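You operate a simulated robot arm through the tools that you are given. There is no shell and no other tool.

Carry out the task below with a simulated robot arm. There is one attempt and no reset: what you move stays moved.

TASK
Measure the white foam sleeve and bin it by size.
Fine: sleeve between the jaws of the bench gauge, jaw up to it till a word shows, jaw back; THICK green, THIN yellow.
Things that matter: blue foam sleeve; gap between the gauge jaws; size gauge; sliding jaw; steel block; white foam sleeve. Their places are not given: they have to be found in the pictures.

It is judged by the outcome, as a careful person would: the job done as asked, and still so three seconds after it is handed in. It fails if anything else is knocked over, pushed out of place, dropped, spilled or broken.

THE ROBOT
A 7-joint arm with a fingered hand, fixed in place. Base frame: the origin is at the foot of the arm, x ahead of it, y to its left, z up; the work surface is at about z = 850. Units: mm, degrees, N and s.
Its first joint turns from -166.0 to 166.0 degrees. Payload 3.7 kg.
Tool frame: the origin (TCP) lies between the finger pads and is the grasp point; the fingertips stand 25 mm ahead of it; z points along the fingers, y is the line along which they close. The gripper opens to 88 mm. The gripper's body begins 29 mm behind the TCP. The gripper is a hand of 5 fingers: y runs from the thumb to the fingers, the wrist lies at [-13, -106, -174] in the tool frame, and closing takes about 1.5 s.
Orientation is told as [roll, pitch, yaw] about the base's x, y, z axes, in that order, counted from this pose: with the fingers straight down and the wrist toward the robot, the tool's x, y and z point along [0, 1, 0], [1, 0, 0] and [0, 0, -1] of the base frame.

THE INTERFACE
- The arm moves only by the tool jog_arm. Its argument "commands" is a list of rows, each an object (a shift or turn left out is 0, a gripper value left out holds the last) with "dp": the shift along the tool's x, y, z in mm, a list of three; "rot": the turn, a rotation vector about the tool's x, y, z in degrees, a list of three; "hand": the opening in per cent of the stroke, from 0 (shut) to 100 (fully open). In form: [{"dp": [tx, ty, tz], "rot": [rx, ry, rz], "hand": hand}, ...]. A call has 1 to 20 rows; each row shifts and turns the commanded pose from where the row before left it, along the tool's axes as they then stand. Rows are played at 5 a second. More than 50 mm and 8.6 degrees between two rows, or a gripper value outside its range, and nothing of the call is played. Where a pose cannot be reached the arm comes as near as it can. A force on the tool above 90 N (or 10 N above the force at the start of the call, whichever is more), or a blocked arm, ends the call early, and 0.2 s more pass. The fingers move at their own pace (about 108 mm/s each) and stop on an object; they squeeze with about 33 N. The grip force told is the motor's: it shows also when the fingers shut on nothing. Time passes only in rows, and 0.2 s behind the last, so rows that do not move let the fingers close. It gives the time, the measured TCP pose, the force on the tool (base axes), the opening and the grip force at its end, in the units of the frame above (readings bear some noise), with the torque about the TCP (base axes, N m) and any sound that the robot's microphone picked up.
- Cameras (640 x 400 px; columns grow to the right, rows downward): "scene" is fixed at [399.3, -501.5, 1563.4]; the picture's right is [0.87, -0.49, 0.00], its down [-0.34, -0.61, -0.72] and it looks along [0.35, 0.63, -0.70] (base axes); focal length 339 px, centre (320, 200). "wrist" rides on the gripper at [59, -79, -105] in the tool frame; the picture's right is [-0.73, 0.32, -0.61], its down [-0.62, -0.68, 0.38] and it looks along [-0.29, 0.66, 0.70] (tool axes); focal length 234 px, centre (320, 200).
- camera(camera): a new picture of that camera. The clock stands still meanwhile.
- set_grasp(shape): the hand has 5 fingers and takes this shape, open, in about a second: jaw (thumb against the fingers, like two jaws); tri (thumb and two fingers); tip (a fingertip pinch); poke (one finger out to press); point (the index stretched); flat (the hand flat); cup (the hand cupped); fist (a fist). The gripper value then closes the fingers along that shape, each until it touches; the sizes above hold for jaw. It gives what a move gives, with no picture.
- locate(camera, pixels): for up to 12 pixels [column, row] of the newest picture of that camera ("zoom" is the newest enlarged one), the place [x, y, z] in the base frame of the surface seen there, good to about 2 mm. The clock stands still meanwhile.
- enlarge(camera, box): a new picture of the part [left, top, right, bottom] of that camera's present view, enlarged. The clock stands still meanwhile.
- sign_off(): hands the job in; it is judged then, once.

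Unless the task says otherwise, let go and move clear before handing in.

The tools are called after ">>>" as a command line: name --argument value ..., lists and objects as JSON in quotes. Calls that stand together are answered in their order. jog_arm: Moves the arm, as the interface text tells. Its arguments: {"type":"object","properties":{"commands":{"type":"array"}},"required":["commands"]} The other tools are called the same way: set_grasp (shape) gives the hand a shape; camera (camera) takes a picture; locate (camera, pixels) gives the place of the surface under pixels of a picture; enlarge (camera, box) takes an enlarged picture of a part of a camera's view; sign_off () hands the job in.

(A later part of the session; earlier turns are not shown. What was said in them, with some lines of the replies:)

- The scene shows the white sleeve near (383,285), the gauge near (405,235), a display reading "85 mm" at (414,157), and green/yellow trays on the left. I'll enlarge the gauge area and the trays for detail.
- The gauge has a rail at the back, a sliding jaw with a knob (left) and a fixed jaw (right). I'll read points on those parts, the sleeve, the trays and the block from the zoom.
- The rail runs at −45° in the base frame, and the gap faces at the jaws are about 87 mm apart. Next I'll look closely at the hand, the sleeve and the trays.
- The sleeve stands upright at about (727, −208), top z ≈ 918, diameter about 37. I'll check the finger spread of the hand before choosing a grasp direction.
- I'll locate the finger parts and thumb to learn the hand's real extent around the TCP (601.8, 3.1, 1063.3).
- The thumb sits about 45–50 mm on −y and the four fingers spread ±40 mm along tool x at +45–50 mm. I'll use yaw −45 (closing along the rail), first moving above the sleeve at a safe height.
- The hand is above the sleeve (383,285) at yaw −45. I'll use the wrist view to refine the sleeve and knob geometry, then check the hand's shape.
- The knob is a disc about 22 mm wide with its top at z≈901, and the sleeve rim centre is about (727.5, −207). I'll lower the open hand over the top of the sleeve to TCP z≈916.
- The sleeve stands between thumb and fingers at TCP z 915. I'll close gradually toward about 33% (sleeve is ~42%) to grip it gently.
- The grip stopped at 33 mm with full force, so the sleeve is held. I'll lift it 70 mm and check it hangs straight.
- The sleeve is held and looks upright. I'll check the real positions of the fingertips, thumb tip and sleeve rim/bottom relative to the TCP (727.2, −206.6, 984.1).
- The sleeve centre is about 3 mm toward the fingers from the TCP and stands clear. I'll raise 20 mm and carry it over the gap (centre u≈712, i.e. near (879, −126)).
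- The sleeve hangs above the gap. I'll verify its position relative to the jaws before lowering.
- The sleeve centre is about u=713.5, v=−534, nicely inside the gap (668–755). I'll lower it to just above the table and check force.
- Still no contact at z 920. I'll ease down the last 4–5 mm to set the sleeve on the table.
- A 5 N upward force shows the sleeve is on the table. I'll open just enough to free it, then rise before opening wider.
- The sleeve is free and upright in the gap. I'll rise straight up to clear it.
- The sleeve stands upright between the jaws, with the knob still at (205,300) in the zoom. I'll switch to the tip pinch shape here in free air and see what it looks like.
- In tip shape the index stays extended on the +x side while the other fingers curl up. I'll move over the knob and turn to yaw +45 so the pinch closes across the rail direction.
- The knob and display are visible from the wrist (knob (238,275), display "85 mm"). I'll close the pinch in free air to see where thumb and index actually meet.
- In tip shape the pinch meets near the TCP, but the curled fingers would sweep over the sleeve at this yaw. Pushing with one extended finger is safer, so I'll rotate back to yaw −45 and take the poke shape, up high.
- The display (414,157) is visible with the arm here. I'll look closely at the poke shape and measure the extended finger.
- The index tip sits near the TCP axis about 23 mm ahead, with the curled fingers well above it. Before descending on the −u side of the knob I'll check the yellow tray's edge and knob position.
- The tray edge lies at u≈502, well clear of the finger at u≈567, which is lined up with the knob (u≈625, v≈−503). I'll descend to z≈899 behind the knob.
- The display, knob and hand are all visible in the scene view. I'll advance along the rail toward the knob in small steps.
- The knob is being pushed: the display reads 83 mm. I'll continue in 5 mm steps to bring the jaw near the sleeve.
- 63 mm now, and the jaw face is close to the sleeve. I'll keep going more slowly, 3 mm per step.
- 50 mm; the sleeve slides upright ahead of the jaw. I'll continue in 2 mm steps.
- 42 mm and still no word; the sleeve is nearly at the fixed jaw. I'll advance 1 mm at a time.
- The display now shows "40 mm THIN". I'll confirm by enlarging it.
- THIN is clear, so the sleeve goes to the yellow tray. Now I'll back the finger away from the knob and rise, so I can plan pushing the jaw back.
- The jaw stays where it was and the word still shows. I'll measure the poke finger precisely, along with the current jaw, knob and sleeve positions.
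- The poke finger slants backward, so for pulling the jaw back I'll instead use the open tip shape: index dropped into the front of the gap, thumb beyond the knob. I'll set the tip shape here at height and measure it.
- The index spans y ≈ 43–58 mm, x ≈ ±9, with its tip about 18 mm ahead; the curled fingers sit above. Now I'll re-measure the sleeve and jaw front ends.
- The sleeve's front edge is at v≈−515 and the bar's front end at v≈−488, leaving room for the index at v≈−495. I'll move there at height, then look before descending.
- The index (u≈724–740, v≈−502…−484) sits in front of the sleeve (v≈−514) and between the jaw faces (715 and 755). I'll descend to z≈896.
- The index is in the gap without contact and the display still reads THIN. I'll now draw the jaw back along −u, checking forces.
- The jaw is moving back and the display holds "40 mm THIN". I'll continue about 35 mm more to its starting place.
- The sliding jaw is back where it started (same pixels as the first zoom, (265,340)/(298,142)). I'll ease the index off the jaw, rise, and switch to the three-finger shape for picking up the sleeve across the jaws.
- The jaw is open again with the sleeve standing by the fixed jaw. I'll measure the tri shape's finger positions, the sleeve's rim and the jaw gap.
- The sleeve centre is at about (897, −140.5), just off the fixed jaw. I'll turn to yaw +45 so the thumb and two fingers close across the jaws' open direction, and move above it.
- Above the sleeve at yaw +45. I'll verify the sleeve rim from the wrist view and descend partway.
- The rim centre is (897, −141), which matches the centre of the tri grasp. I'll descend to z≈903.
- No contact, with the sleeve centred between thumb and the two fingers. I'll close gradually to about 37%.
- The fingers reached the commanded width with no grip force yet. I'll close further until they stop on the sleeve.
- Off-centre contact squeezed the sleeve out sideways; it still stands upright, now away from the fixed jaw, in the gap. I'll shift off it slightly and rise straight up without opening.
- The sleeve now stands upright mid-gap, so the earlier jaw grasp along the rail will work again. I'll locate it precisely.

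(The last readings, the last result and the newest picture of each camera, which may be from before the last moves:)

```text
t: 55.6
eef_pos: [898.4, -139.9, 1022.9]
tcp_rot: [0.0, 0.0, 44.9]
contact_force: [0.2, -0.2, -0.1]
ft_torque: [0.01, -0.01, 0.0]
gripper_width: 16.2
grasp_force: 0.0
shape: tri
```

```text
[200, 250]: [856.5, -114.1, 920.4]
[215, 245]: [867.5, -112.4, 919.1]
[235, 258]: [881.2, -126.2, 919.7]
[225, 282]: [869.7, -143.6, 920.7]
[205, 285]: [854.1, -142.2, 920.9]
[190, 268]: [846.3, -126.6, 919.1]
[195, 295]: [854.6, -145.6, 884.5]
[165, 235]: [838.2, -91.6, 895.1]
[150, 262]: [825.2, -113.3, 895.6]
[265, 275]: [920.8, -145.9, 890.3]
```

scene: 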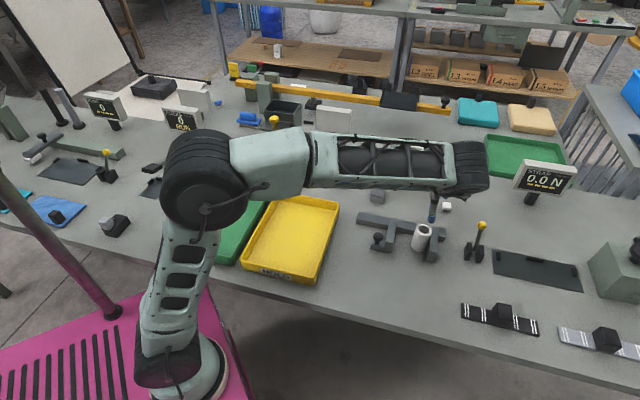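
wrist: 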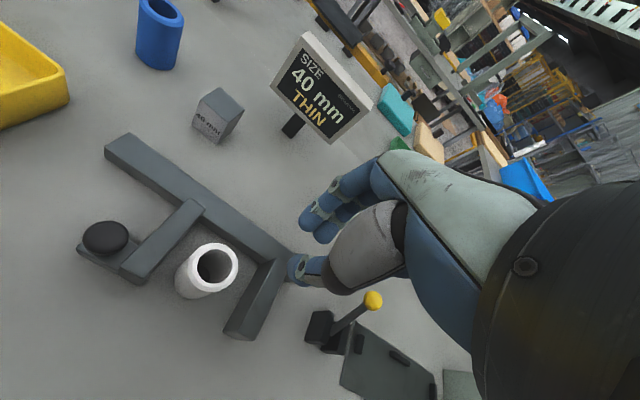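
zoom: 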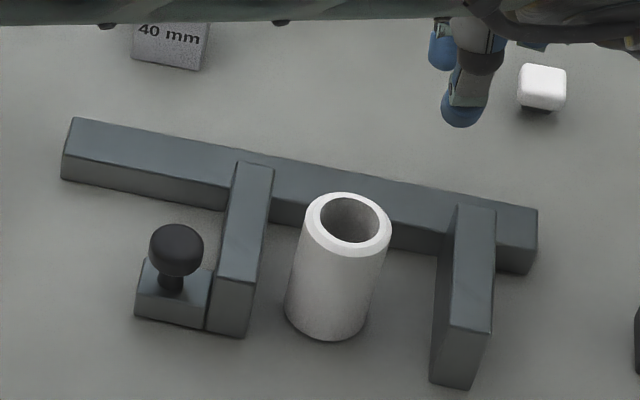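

The sleeve centre is about (864.5, −130), spanning u≈683–723 with jaws at 668 and 755. I'll go back to the jaw shape at yaw −45 and move above it, then re-check.

>>> set_grasp --shape "jaw"

>>> jog_arm --commands '[{"rot": [0, 0, 7.5], "hand": 100}, {"rot": [0, 0, 7.5]}, {"rot": [0, 0, 7.5]}, {"rot": [0, 0, 7.5]}, {"rot": [0, 0, 7.5]}, {"rot": [0, 0, 7.5]}, {"rot": [0, 0, 7.5]}, {"rot": [0, 0, 7.5]}, {"rot": [0, 0, 7.5]}, {"rot": [0, 0, 7.5]}, {"rot": [0, 0, 7.5]}, {"rot": [0, 0, 7.5]}, {"dp": [-7.3, -15.3, 0]}, {"dp": [-7.3, -15.3, 0]}, {"dp": [0, 0, 0]}]'

>>> camera --camera "wrist"

>>> enlarge --camera "scene" --box '[350, 150, 460, 265]'

```text
t: 56.5
eef_pos: [900.2, -140.4, 1023.1]
tcp_rot: [0.0, 0.0, 45.1]
contact_force: [0.1, -0.3, 0.2]
ft_torque: [0.01, -0.04, 0.0]
gripper_width: 87.5
grasp_force: 0.1
shape: jaw
```

```text
t: 59.7
eef_pos: [866.7, -129.3, 1023.5]
tcp_rot: [0.1, 0.0, -45.1]
contact_force: [0.3, -0.6, -0.4]
ft_torque: [0.0, 0.0, 0.02]
gripper_width: 87.7
grasp_force: 0.0
shape: jaw
```

```text
taken
```

wrist: 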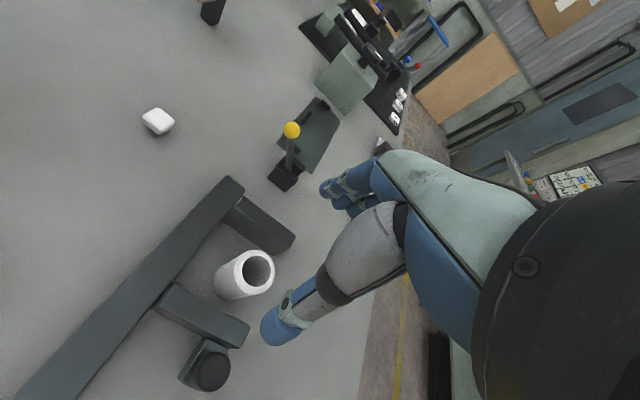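

```text
3.48 times, centred on (405, 208) of scene
```

zoom: 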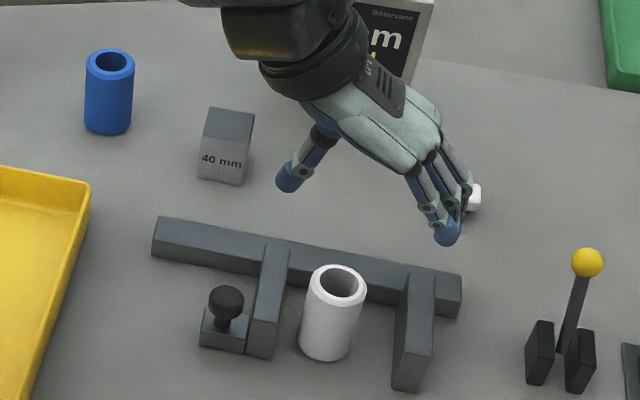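

>>> locate --camera "wrist" --pixels '[[258, 252], [272, 268], [256, 291], [241, 268], [268, 283], [245, 257], [218, 275], [215, 310], [255, 205]]'

>>> jog_arm --commands '[{"dp": [0, 0, 20], "hand": 80}, {"dp": [0, 0, 20]}, {"dp": [0, 0, 10]}, {"dp": [0, 0, 0]}]'

>>> camera --camera "wrist"

>>> enlarge --camera "scene" --box '[360, 180, 460, 265]'

```text
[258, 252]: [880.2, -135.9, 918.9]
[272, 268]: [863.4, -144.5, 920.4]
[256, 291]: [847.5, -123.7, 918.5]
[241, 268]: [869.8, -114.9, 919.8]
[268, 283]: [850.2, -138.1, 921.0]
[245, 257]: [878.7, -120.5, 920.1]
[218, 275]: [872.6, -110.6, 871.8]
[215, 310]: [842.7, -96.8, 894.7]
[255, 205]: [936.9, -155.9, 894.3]
```

```text
t: 60.7
eef_pos: [865.7, -129.6, 973.1]
tcp_rot: [0.0, 0.0, -45.0]
contact_force: [-0.8, 0.1, 0.3]
ft_torque: [0.0, -0.05, -0.06]
gripper_width: 70.6
grasp_force: 0.1
shape: jaw
```

```text
taken
```

wrist: 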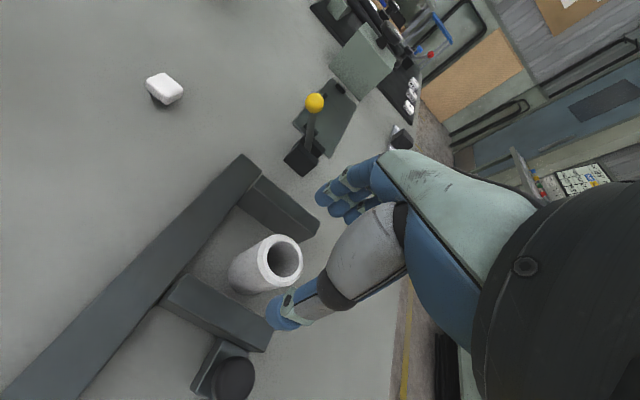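

```text
4.71 times, centred on (410, 222) of scene
```

zoom: 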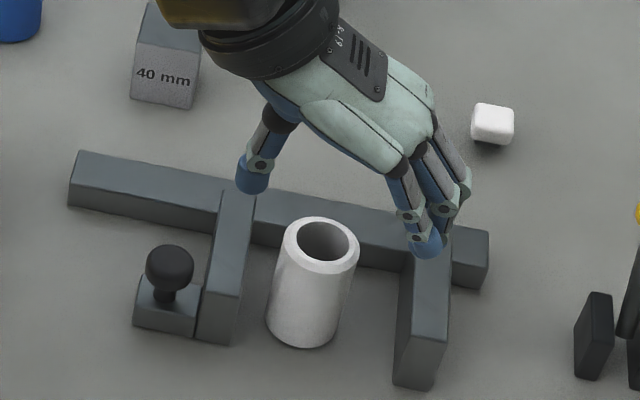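

The sleeve centre (865, −129.6) is right under the TCP. I'll descend to z≈918 so the fingertips stay above the jaw tops.

>>> jog_arm --commands '[{"dp": [1, 0, 20]}, {"dp": [0, 0, 18]}, {"dp": [0, 0, 12]}, {"dp": [0, 0, 5]}, {"dp": [0, 0, 0]}]'

>>> camera --camera "wrist"

>>> enlarge --camera "scene" --box '[370, 195, 450, 262]'

```text
t: 61.9
eef_pos: [866.4, -128.6, 918.6]
tcp_rot: [0.1, -0.2, -44.8]
contact_force: [1.7, -0.3, 9.6]
ft_torque: [0.32, 0.29, -0.02]
gripper_width: 70.6
grasp_force: 0.1
shape: jaw
```

```text
taken
```

wrist: 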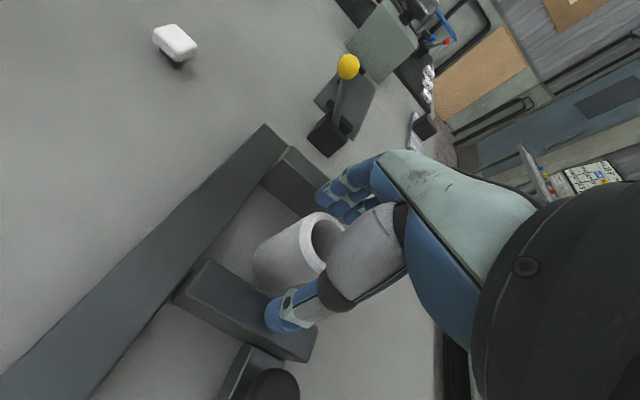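

```text
5.97 times, centred on (410, 228) of scene
```

zoom: 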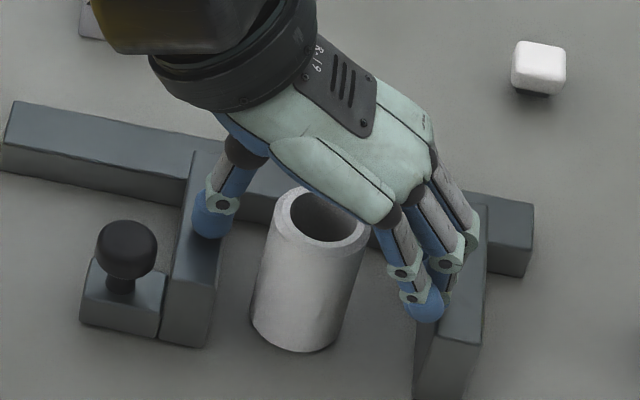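

A 10 N upward force with torque pointing at the thumb shows the thumb touching the top of the sliding jaw. I'll rise 4 mm so the tips clear it and then close.

>>> jog_arm --commands '[{"dp": [0, 0, -2]}, {"dp": [0, 0, -2]}, {"dp": [0, 0, 0]}]'

>>> enlarge --camera "scene" --box '[370, 195, 450, 262]'

```text
t: 62.7
eef_pos: [866.7, -128.8, 921.4]
tcp_rot: [0.0, -0.1, -45.1]
contact_force: [-0.2, 0.0, -0.3]
ft_torque: [0.0, -0.06, 0.03]
gripper_width: 70.6
grasp_force: 0.0
shape: jaw
```

```text
5.97 times, centred on (410, 228) of scene
```

zoom: 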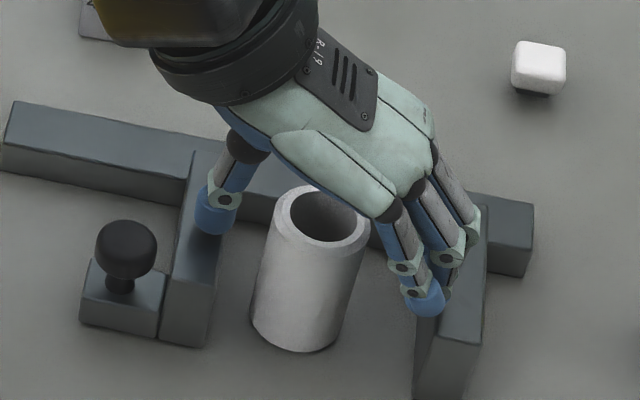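

Clear now. I'll close step by step and watch for contact on the jaw or slipping of the sleeve.

>>> jog_arm --commands '[{"dp": [0, 0, -1], "hand": 70}, {"hand": 60}, {"hand": 54}, {"hand": 48}, {"hand": 48}]'

>>> enlarge --camera "scene" --box '[370, 195, 450, 262]'

```text
t: 63.9
eef_pos: [867.2, -128.3, 923.5]
tcp_rot: [0.0, 0.0, -45.0]
contact_force: [0.2, 0.2, -0.3]
ft_torque: [0.0, -0.04, -0.04]
gripper_width: 43.0
grasp_force: 0.1
shape: jaw
```

```text
5.97 times, centred on (410, 228) of scene
```

zoom: 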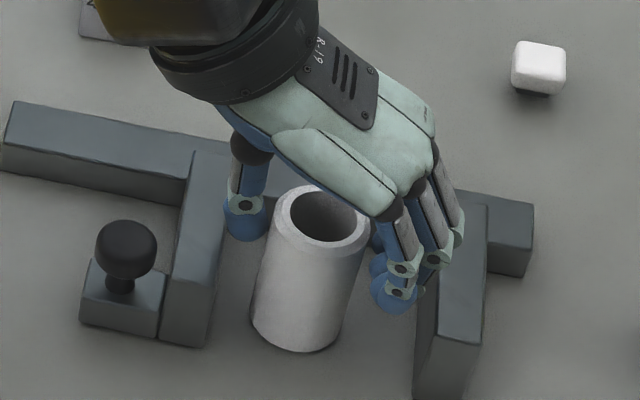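

>>> jog_arm --commands '[{"hand": 44}, {"hand": 41}, {"hand": 38}, {"hand": 35}, {"hand": 32}, {"hand": 30}, {"hand": 30}, {"hand": 30}]'

>>> enlarge --camera "scene" --box '[370, 195, 450, 262]'

>>> camera --camera "wrist"

```text
t: 65.7
eef_pos: [867.0, -128.8, 923.7]
tcp_rot: [0.0, 0.0, -45.0]
contact_force: [0.8, 0.1, 0.6]
ft_torque: [0.01, 0.0, 0.04]
gripper_width: 33.3
grasp_force: 33.2
shape: jaw
```

```text
5.97 times, centred on (410, 228) of scene
```

zoom: 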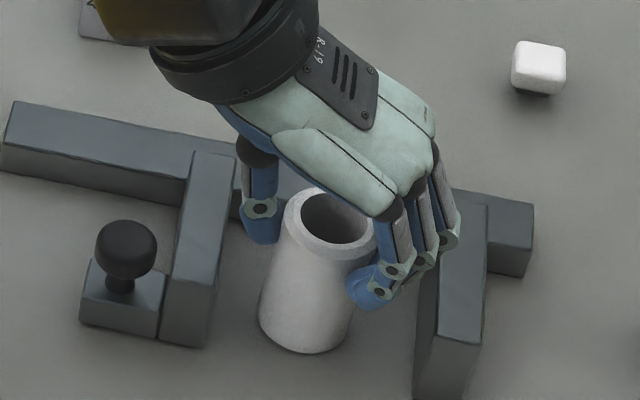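

```text
taken
```

wrist: 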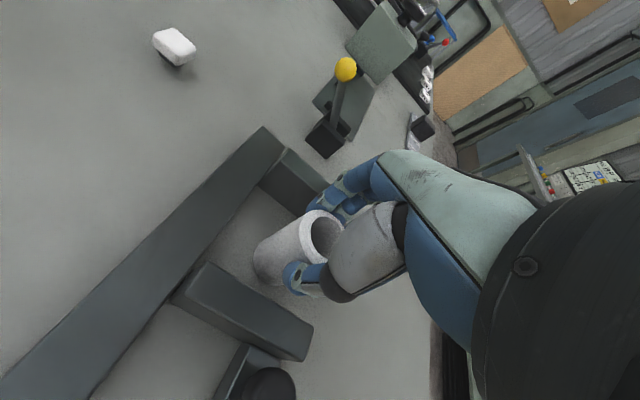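

Gripped again at 33.3 mm with 33 N, the same as the first good grasp. I'll lift slowly, first a little, to confirm it holds.

>>> jog_arm --commands '[{"dp": [0, 0, -3]}, {"dp": [0, 0, -4]}, {"dp": [0, 0, -5]}, {"dp": [0, 0, 0]}]'

>>> enlarge --camera "scene" --box '[370, 195, 450, 262]'

```text
t: 66.7
eef_pos: [866.7, -127.8, 933.6]
tcp_rot: [-0.1, 0.0, -44.9]
contact_force: [0.6, -0.5, -0.8]
ft_torque: [0.04, 0.0, -0.04]
gripper_width: 33.5
grasp_force: 32.9
shape: jaw
```

```text
5.97 times, centred on (410, 228) of scene
```

zoom: 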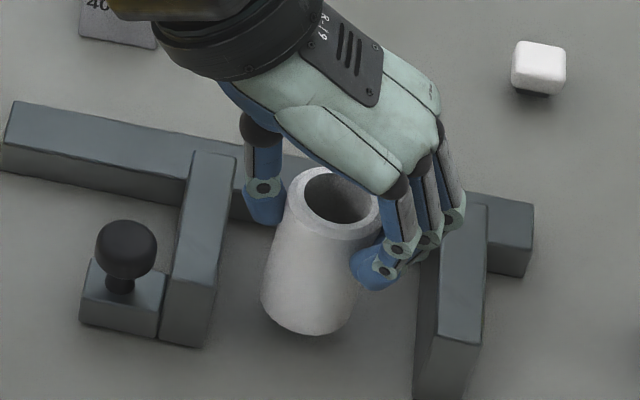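

The sleeve is held and hanging straight. I'll lift it well clear and check the tray floor and the tall hopper near the trays before carrying it over.

>>> jog_arm --commands '[{"dp": [0, 0, -15]}, {"dp": [0, 0, -25]}, {"dp": [0, 0, -25]}, {"dp": [0, 0, -15]}, {"dp": [0, 0, 0]}]'

>>> camera --camera "scene"

>>> locate --camera "scene" --pixels '[[285, 180], [300, 112], [265, 95], [290, 100], [344, 170], [290, 235], [275, 255], [300, 215], [320, 240], [265, 235], [336, 206], [280, 193]]'

>>> camera --camera "wrist"

```text
t: 67.9
eef_pos: [865.6, -128.4, 1016.0]
tcp_rot: [0.0, 0.2, -45.1]
contact_force: [-0.7, -0.5, 0.3]
ft_torque: [0.01, 0.02, 0.02]
gripper_width: 33.2
grasp_force: 32.9
shape: jaw
```

```text
taken
```

scene: 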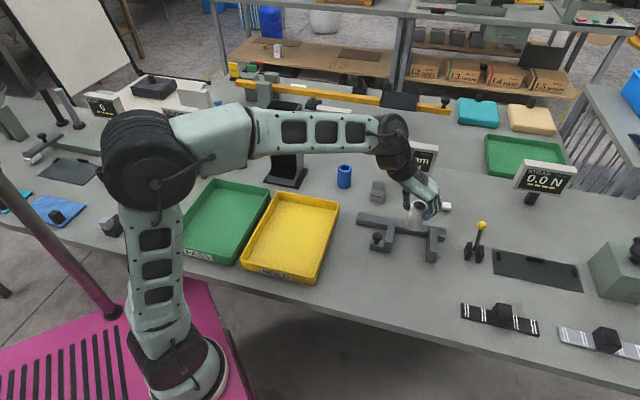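

```text
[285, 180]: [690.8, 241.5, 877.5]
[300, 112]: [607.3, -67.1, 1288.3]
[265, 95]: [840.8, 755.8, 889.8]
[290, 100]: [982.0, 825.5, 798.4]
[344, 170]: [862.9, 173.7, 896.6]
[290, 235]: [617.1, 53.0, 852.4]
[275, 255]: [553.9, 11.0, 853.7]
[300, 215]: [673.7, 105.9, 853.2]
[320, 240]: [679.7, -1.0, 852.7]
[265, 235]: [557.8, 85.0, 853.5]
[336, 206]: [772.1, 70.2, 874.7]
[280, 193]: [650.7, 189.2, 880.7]
```

```text
taken
```

wrist: 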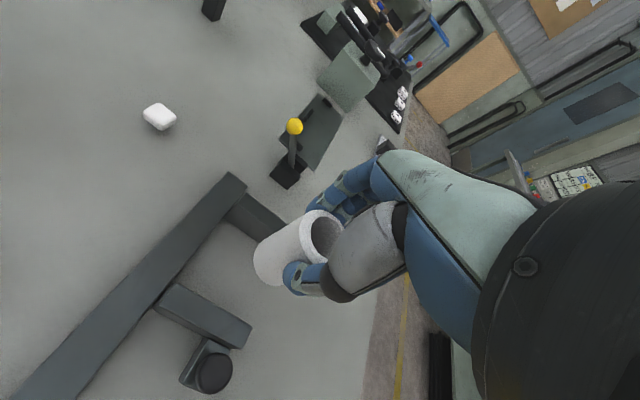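

The tray floor is at z≈853 and the hopper is well away from the path. I'll carry the sleeve along the rail direction to above the yellow tray's centre, near (620, 38).

>>> jog_arm --commands '[{"dp": [-7, -30, 0]}, {"dp": [-7, -36, 0]}, {"dp": [-7, -38, 0]}, {"dp": [-7, -38, 0]}, {"dp": [-7, -38, 0]}, {"dp": [-7, -38, 0]}, {"dp": [-8, -38, 0]}, {"dp": [-7, -36, 0]}, {"dp": [0, 0, 0]}, {"dp": [0, 0, 0]}]'

>>> camera --camera "scene"

>>> camera --camera "wrist"

```text
t: 70.1
eef_pos: [619.9, 37.7, 1016.1]
tcp_rot: [0.0, 0.1, -45.0]
contact_force: [0.0, 1.2, 0.6]
ft_torque: [-0.04, 0.01, -0.02]
gripper_width: 33.4
grasp_force: 33.0
shape: jaw
```

```text
taken
```

scene: 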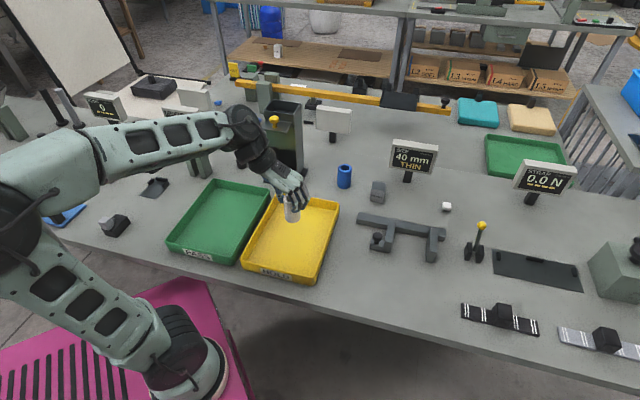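

```text
taken
```

wrist: 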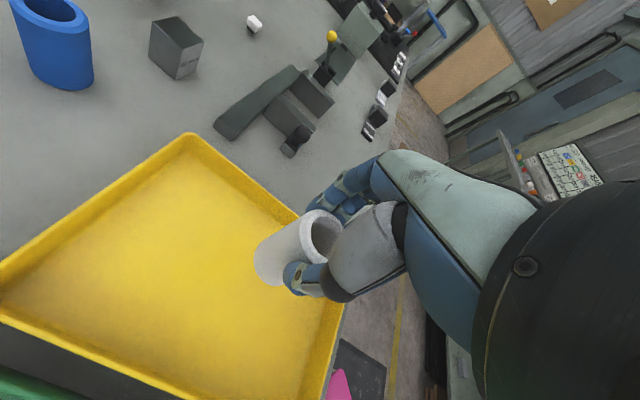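

The sleeve is over the yellow tray with plenty of room all round. I'll lower it to just above the tray floor.

>>> jog_arm --commands '[{"dp": [0, 0, 25]}, {"dp": [0, 0, 25]}, {"dp": [0, 0, 20]}, {"dp": [0, 0, 10]}, {"dp": [0, 0, 4]}, {"dp": [0, 0, 0]}]'

>>> enlarge --camera "scene" --box '[230, 150, 350, 280]'

```text
t: 71.5
eef_pos: [621.5, 36.6, 930.3]
tcp_rot: [0.0, 0.1, -44.9]
contact_force: [-0.1, 0.0, -1.5]
ft_torque: [0.0, -0.01, 0.0]
gripper_width: 33.4
grasp_force: 32.8
shape: jaw
```

```text
3.08 times, centred on (290, 215) of scene
```

zoom: 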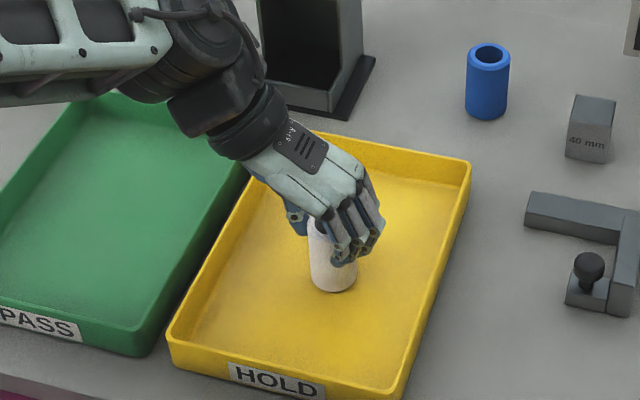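

The sleeve is just above the floor in the yellow tray (332,280 in the zoom). I'll ease down in 1 mm steps until I feel contact.

>>> jog_arm --commands '[{"dp": [0, 0, 1]}, {"dp": [0, 0, 1]}, {"dp": [0, 0, 0]}]'

```text
t: 72.3
eef_pos: [619.4, 37.8, 929.2]
tcp_rot: [0.0, -0.1, -45.0]
contact_force: [0.0, 0.3, -0.1]
ft_torque: [-0.03, 0.01, 0.01]
gripper_width: 33.2
grasp_force: 32.8
shape: jaw
```

>>> jog_arm --commands '[{"dp": [0, 0, 1]}, {"dp": [0, 0, 0]}]'

>>> enlarge --camera "scene" --box '[265, 200, 325, 245]'

>>> locate --camera "zoom" --pixels '[[300, 350], [300, 360], [320, 365], [280, 345], [340, 360], [300, 372], [320, 378]]'

```text
t: 72.9
eef_pos: [620.8, 37.6, 927.8]
tcp_rot: [0.1, 0.0, -44.9]
contact_force: [-0.2, 0.1, 1.1]
ft_torque: [0.03, 0.0, -0.01]
gripper_width: 33.3
grasp_force: 32.8
shape: jaw
```

```text
8.89 times, centred on (295, 222) of scene
```

zoom: 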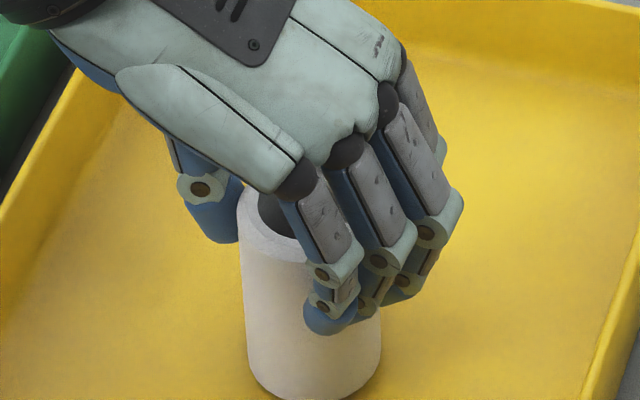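

```text
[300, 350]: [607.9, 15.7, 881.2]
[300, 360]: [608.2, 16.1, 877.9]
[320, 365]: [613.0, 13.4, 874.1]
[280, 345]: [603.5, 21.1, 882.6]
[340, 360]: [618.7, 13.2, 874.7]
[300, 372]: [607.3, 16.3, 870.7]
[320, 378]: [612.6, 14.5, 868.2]
```

>>> jog_arm --commands '[{"dp": [0, 0, 1]}, {"dp": [0, 0, 0]}]'

```text
t: 73.5
eef_pos: [618.8, 37.8, 927.1]
tcp_rot: [0.0, -0.1, -45.0]
contact_force: [0.2, 1.3, 4.1]
ft_torque: [-0.03, -0.05, 0.01]
gripper_width: 33.4
grasp_force: 33.1
shape: jaw
```

A 4 N upward force shows the sleeve resting on the tray floor. I'll open gently, then rise straight up.

>>> jog_arm --commands '[{"hand": 40}, {"hand": 45}, {"hand": 52}, {"hand": 60}, {"hand": 68}, {"hand": 70}, {"hand": 70}]'

>>> enlarge --camera "scene" --box '[265, 195, 325, 245]'

```text
t: 75.1
eef_pos: [618.7, 37.5, 926.2]
tcp_rot: [0.0, 0.0, -45.1]
contact_force: [0.2, -0.1, -0.4]
ft_torque: [-0.01, -0.05, 0.01]
gripper_width: 61.1
grasp_force: 0.0
shape: jaw
```

```text
8.00 times, centred on (295, 220) of scene
```

zoom: 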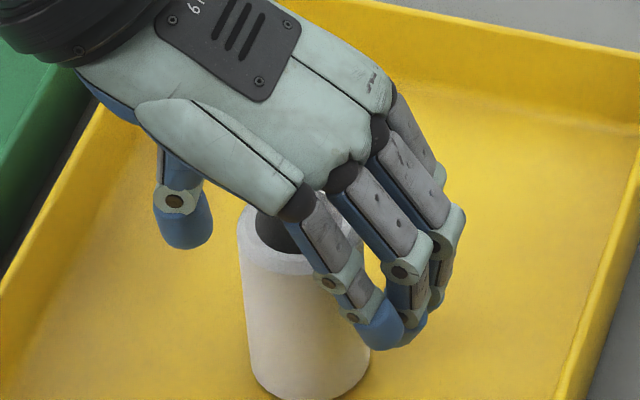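

The sleeve stands free in the yellow tray with thumb and fingers clear of it. I'll rise straight up.

>>> jog_arm --commands '[{"dp": [0, 0, -10]}, {"dp": [0, 0, -20]}, {"dp": [0, 0, -35]}, {"dp": [0, 0, -40]}, {"dp": [0, 0, -40]}, {"dp": [0, 0, 0]}, {"dp": [0, 0, 0]}]'

>>> camera --camera "scene"

>>> camera --camera "wrist"

>>> enlarge --camera "scene" --box '[350, 140, 450, 262]'

```text
t: 76.7
eef_pos: [619.9, 35.6, 1072.6]
tcp_rot: [0.0, 0.0, -45.0]
contact_force: [-0.9, 0.0, -0.6]
ft_torque: [-0.04, 0.03, 0.03]
gripper_width: 61.2
grasp_force: 0.0
shape: jaw
```

```text
taken
```

scene: 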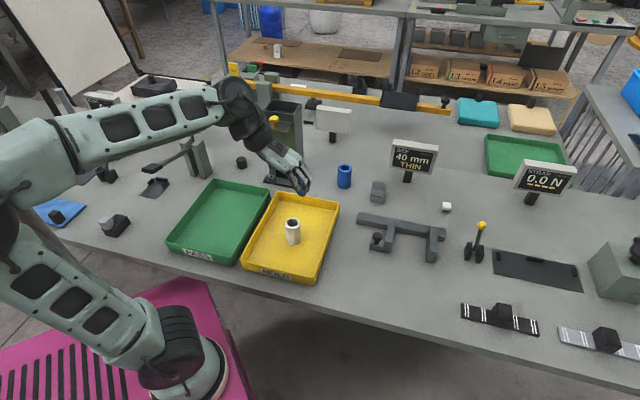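

```text
taken
```

wrist: 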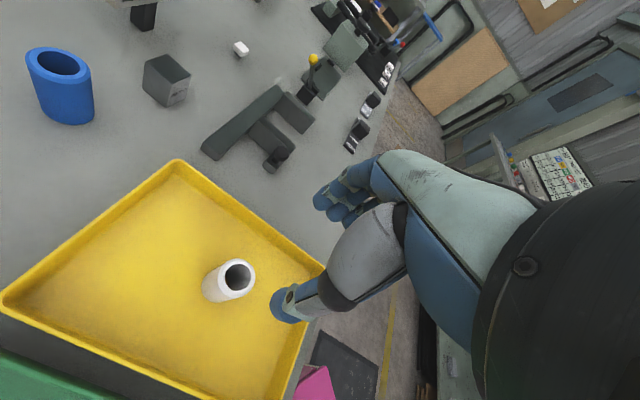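

```text
3.28 times, centred on (400, 201) of scene
```

zoom: 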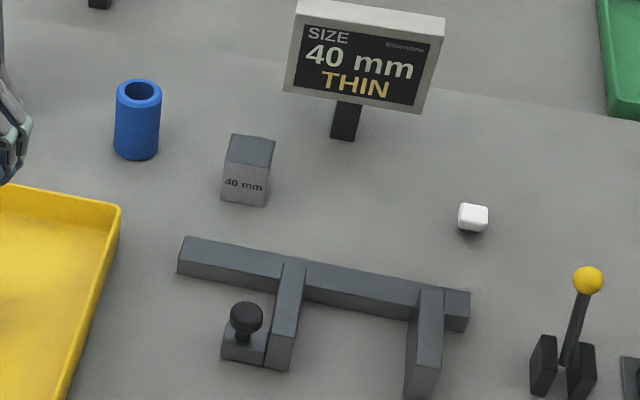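

The white sleeve stands upright in the yellow HOLD tray at (293,232); the blue sleeve, block and gauge look untouched. I'll do a last check that the jaw is fully back with the same zoom as at the start.

>>> enlarge --camera "scene" --box '[350, 200, 450, 262]'

>>> locate --camera "zoom" --pixels '[[262, 138], [298, 142], [242, 272], [278, 277], [520, 190], [514, 328], [185, 225]]'

```text
6.40 times, centred on (400, 231) of scene
```

zoom: 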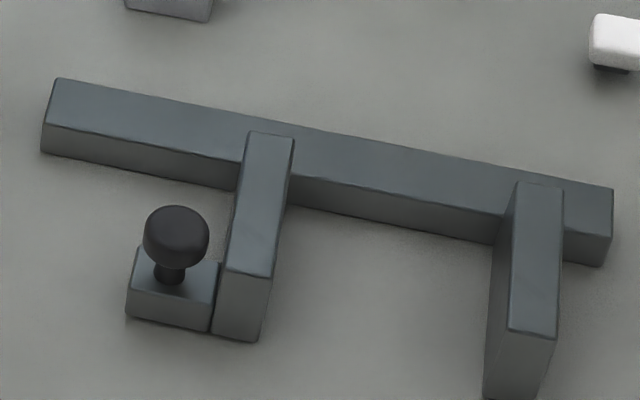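

```text
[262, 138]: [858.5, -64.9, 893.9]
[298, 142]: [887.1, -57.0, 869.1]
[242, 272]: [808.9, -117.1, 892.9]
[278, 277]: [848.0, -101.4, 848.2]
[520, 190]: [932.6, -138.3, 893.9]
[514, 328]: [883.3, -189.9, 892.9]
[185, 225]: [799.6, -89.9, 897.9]
```

The sliding jaw is fully back (about 2–3 mm beyond its starting spot). The gauge read THIN, and the white sleeve stands free in the yellow tray with the hand well above it, so I'm handing in.

>>> sign_off

```text
The job is handed in.
```

The white foam sleeve measured 40 mm and the gauge showed THIN, so I put it in the yellow tray, the one labelled HOLD. It was standing upright there when I handed the job in.

- **Jaw:** the sliding jaw is back, about 2–3 mm further open than where it started.
- **One slip:** after the measurement, my first attempt to pick the sleeve up squeezed it sideways between the jaws. It stayed upright and nothing was knocked, and the second grip held.
- **Light touch on the gauge:** the thumb rested briefly on top of the sliding jaw, at about 10 N, and I lifted it straight off.
- **Everything else:** the blue sleeve, the steel block and the rest of the gauge looked unmoved in the last pictures.
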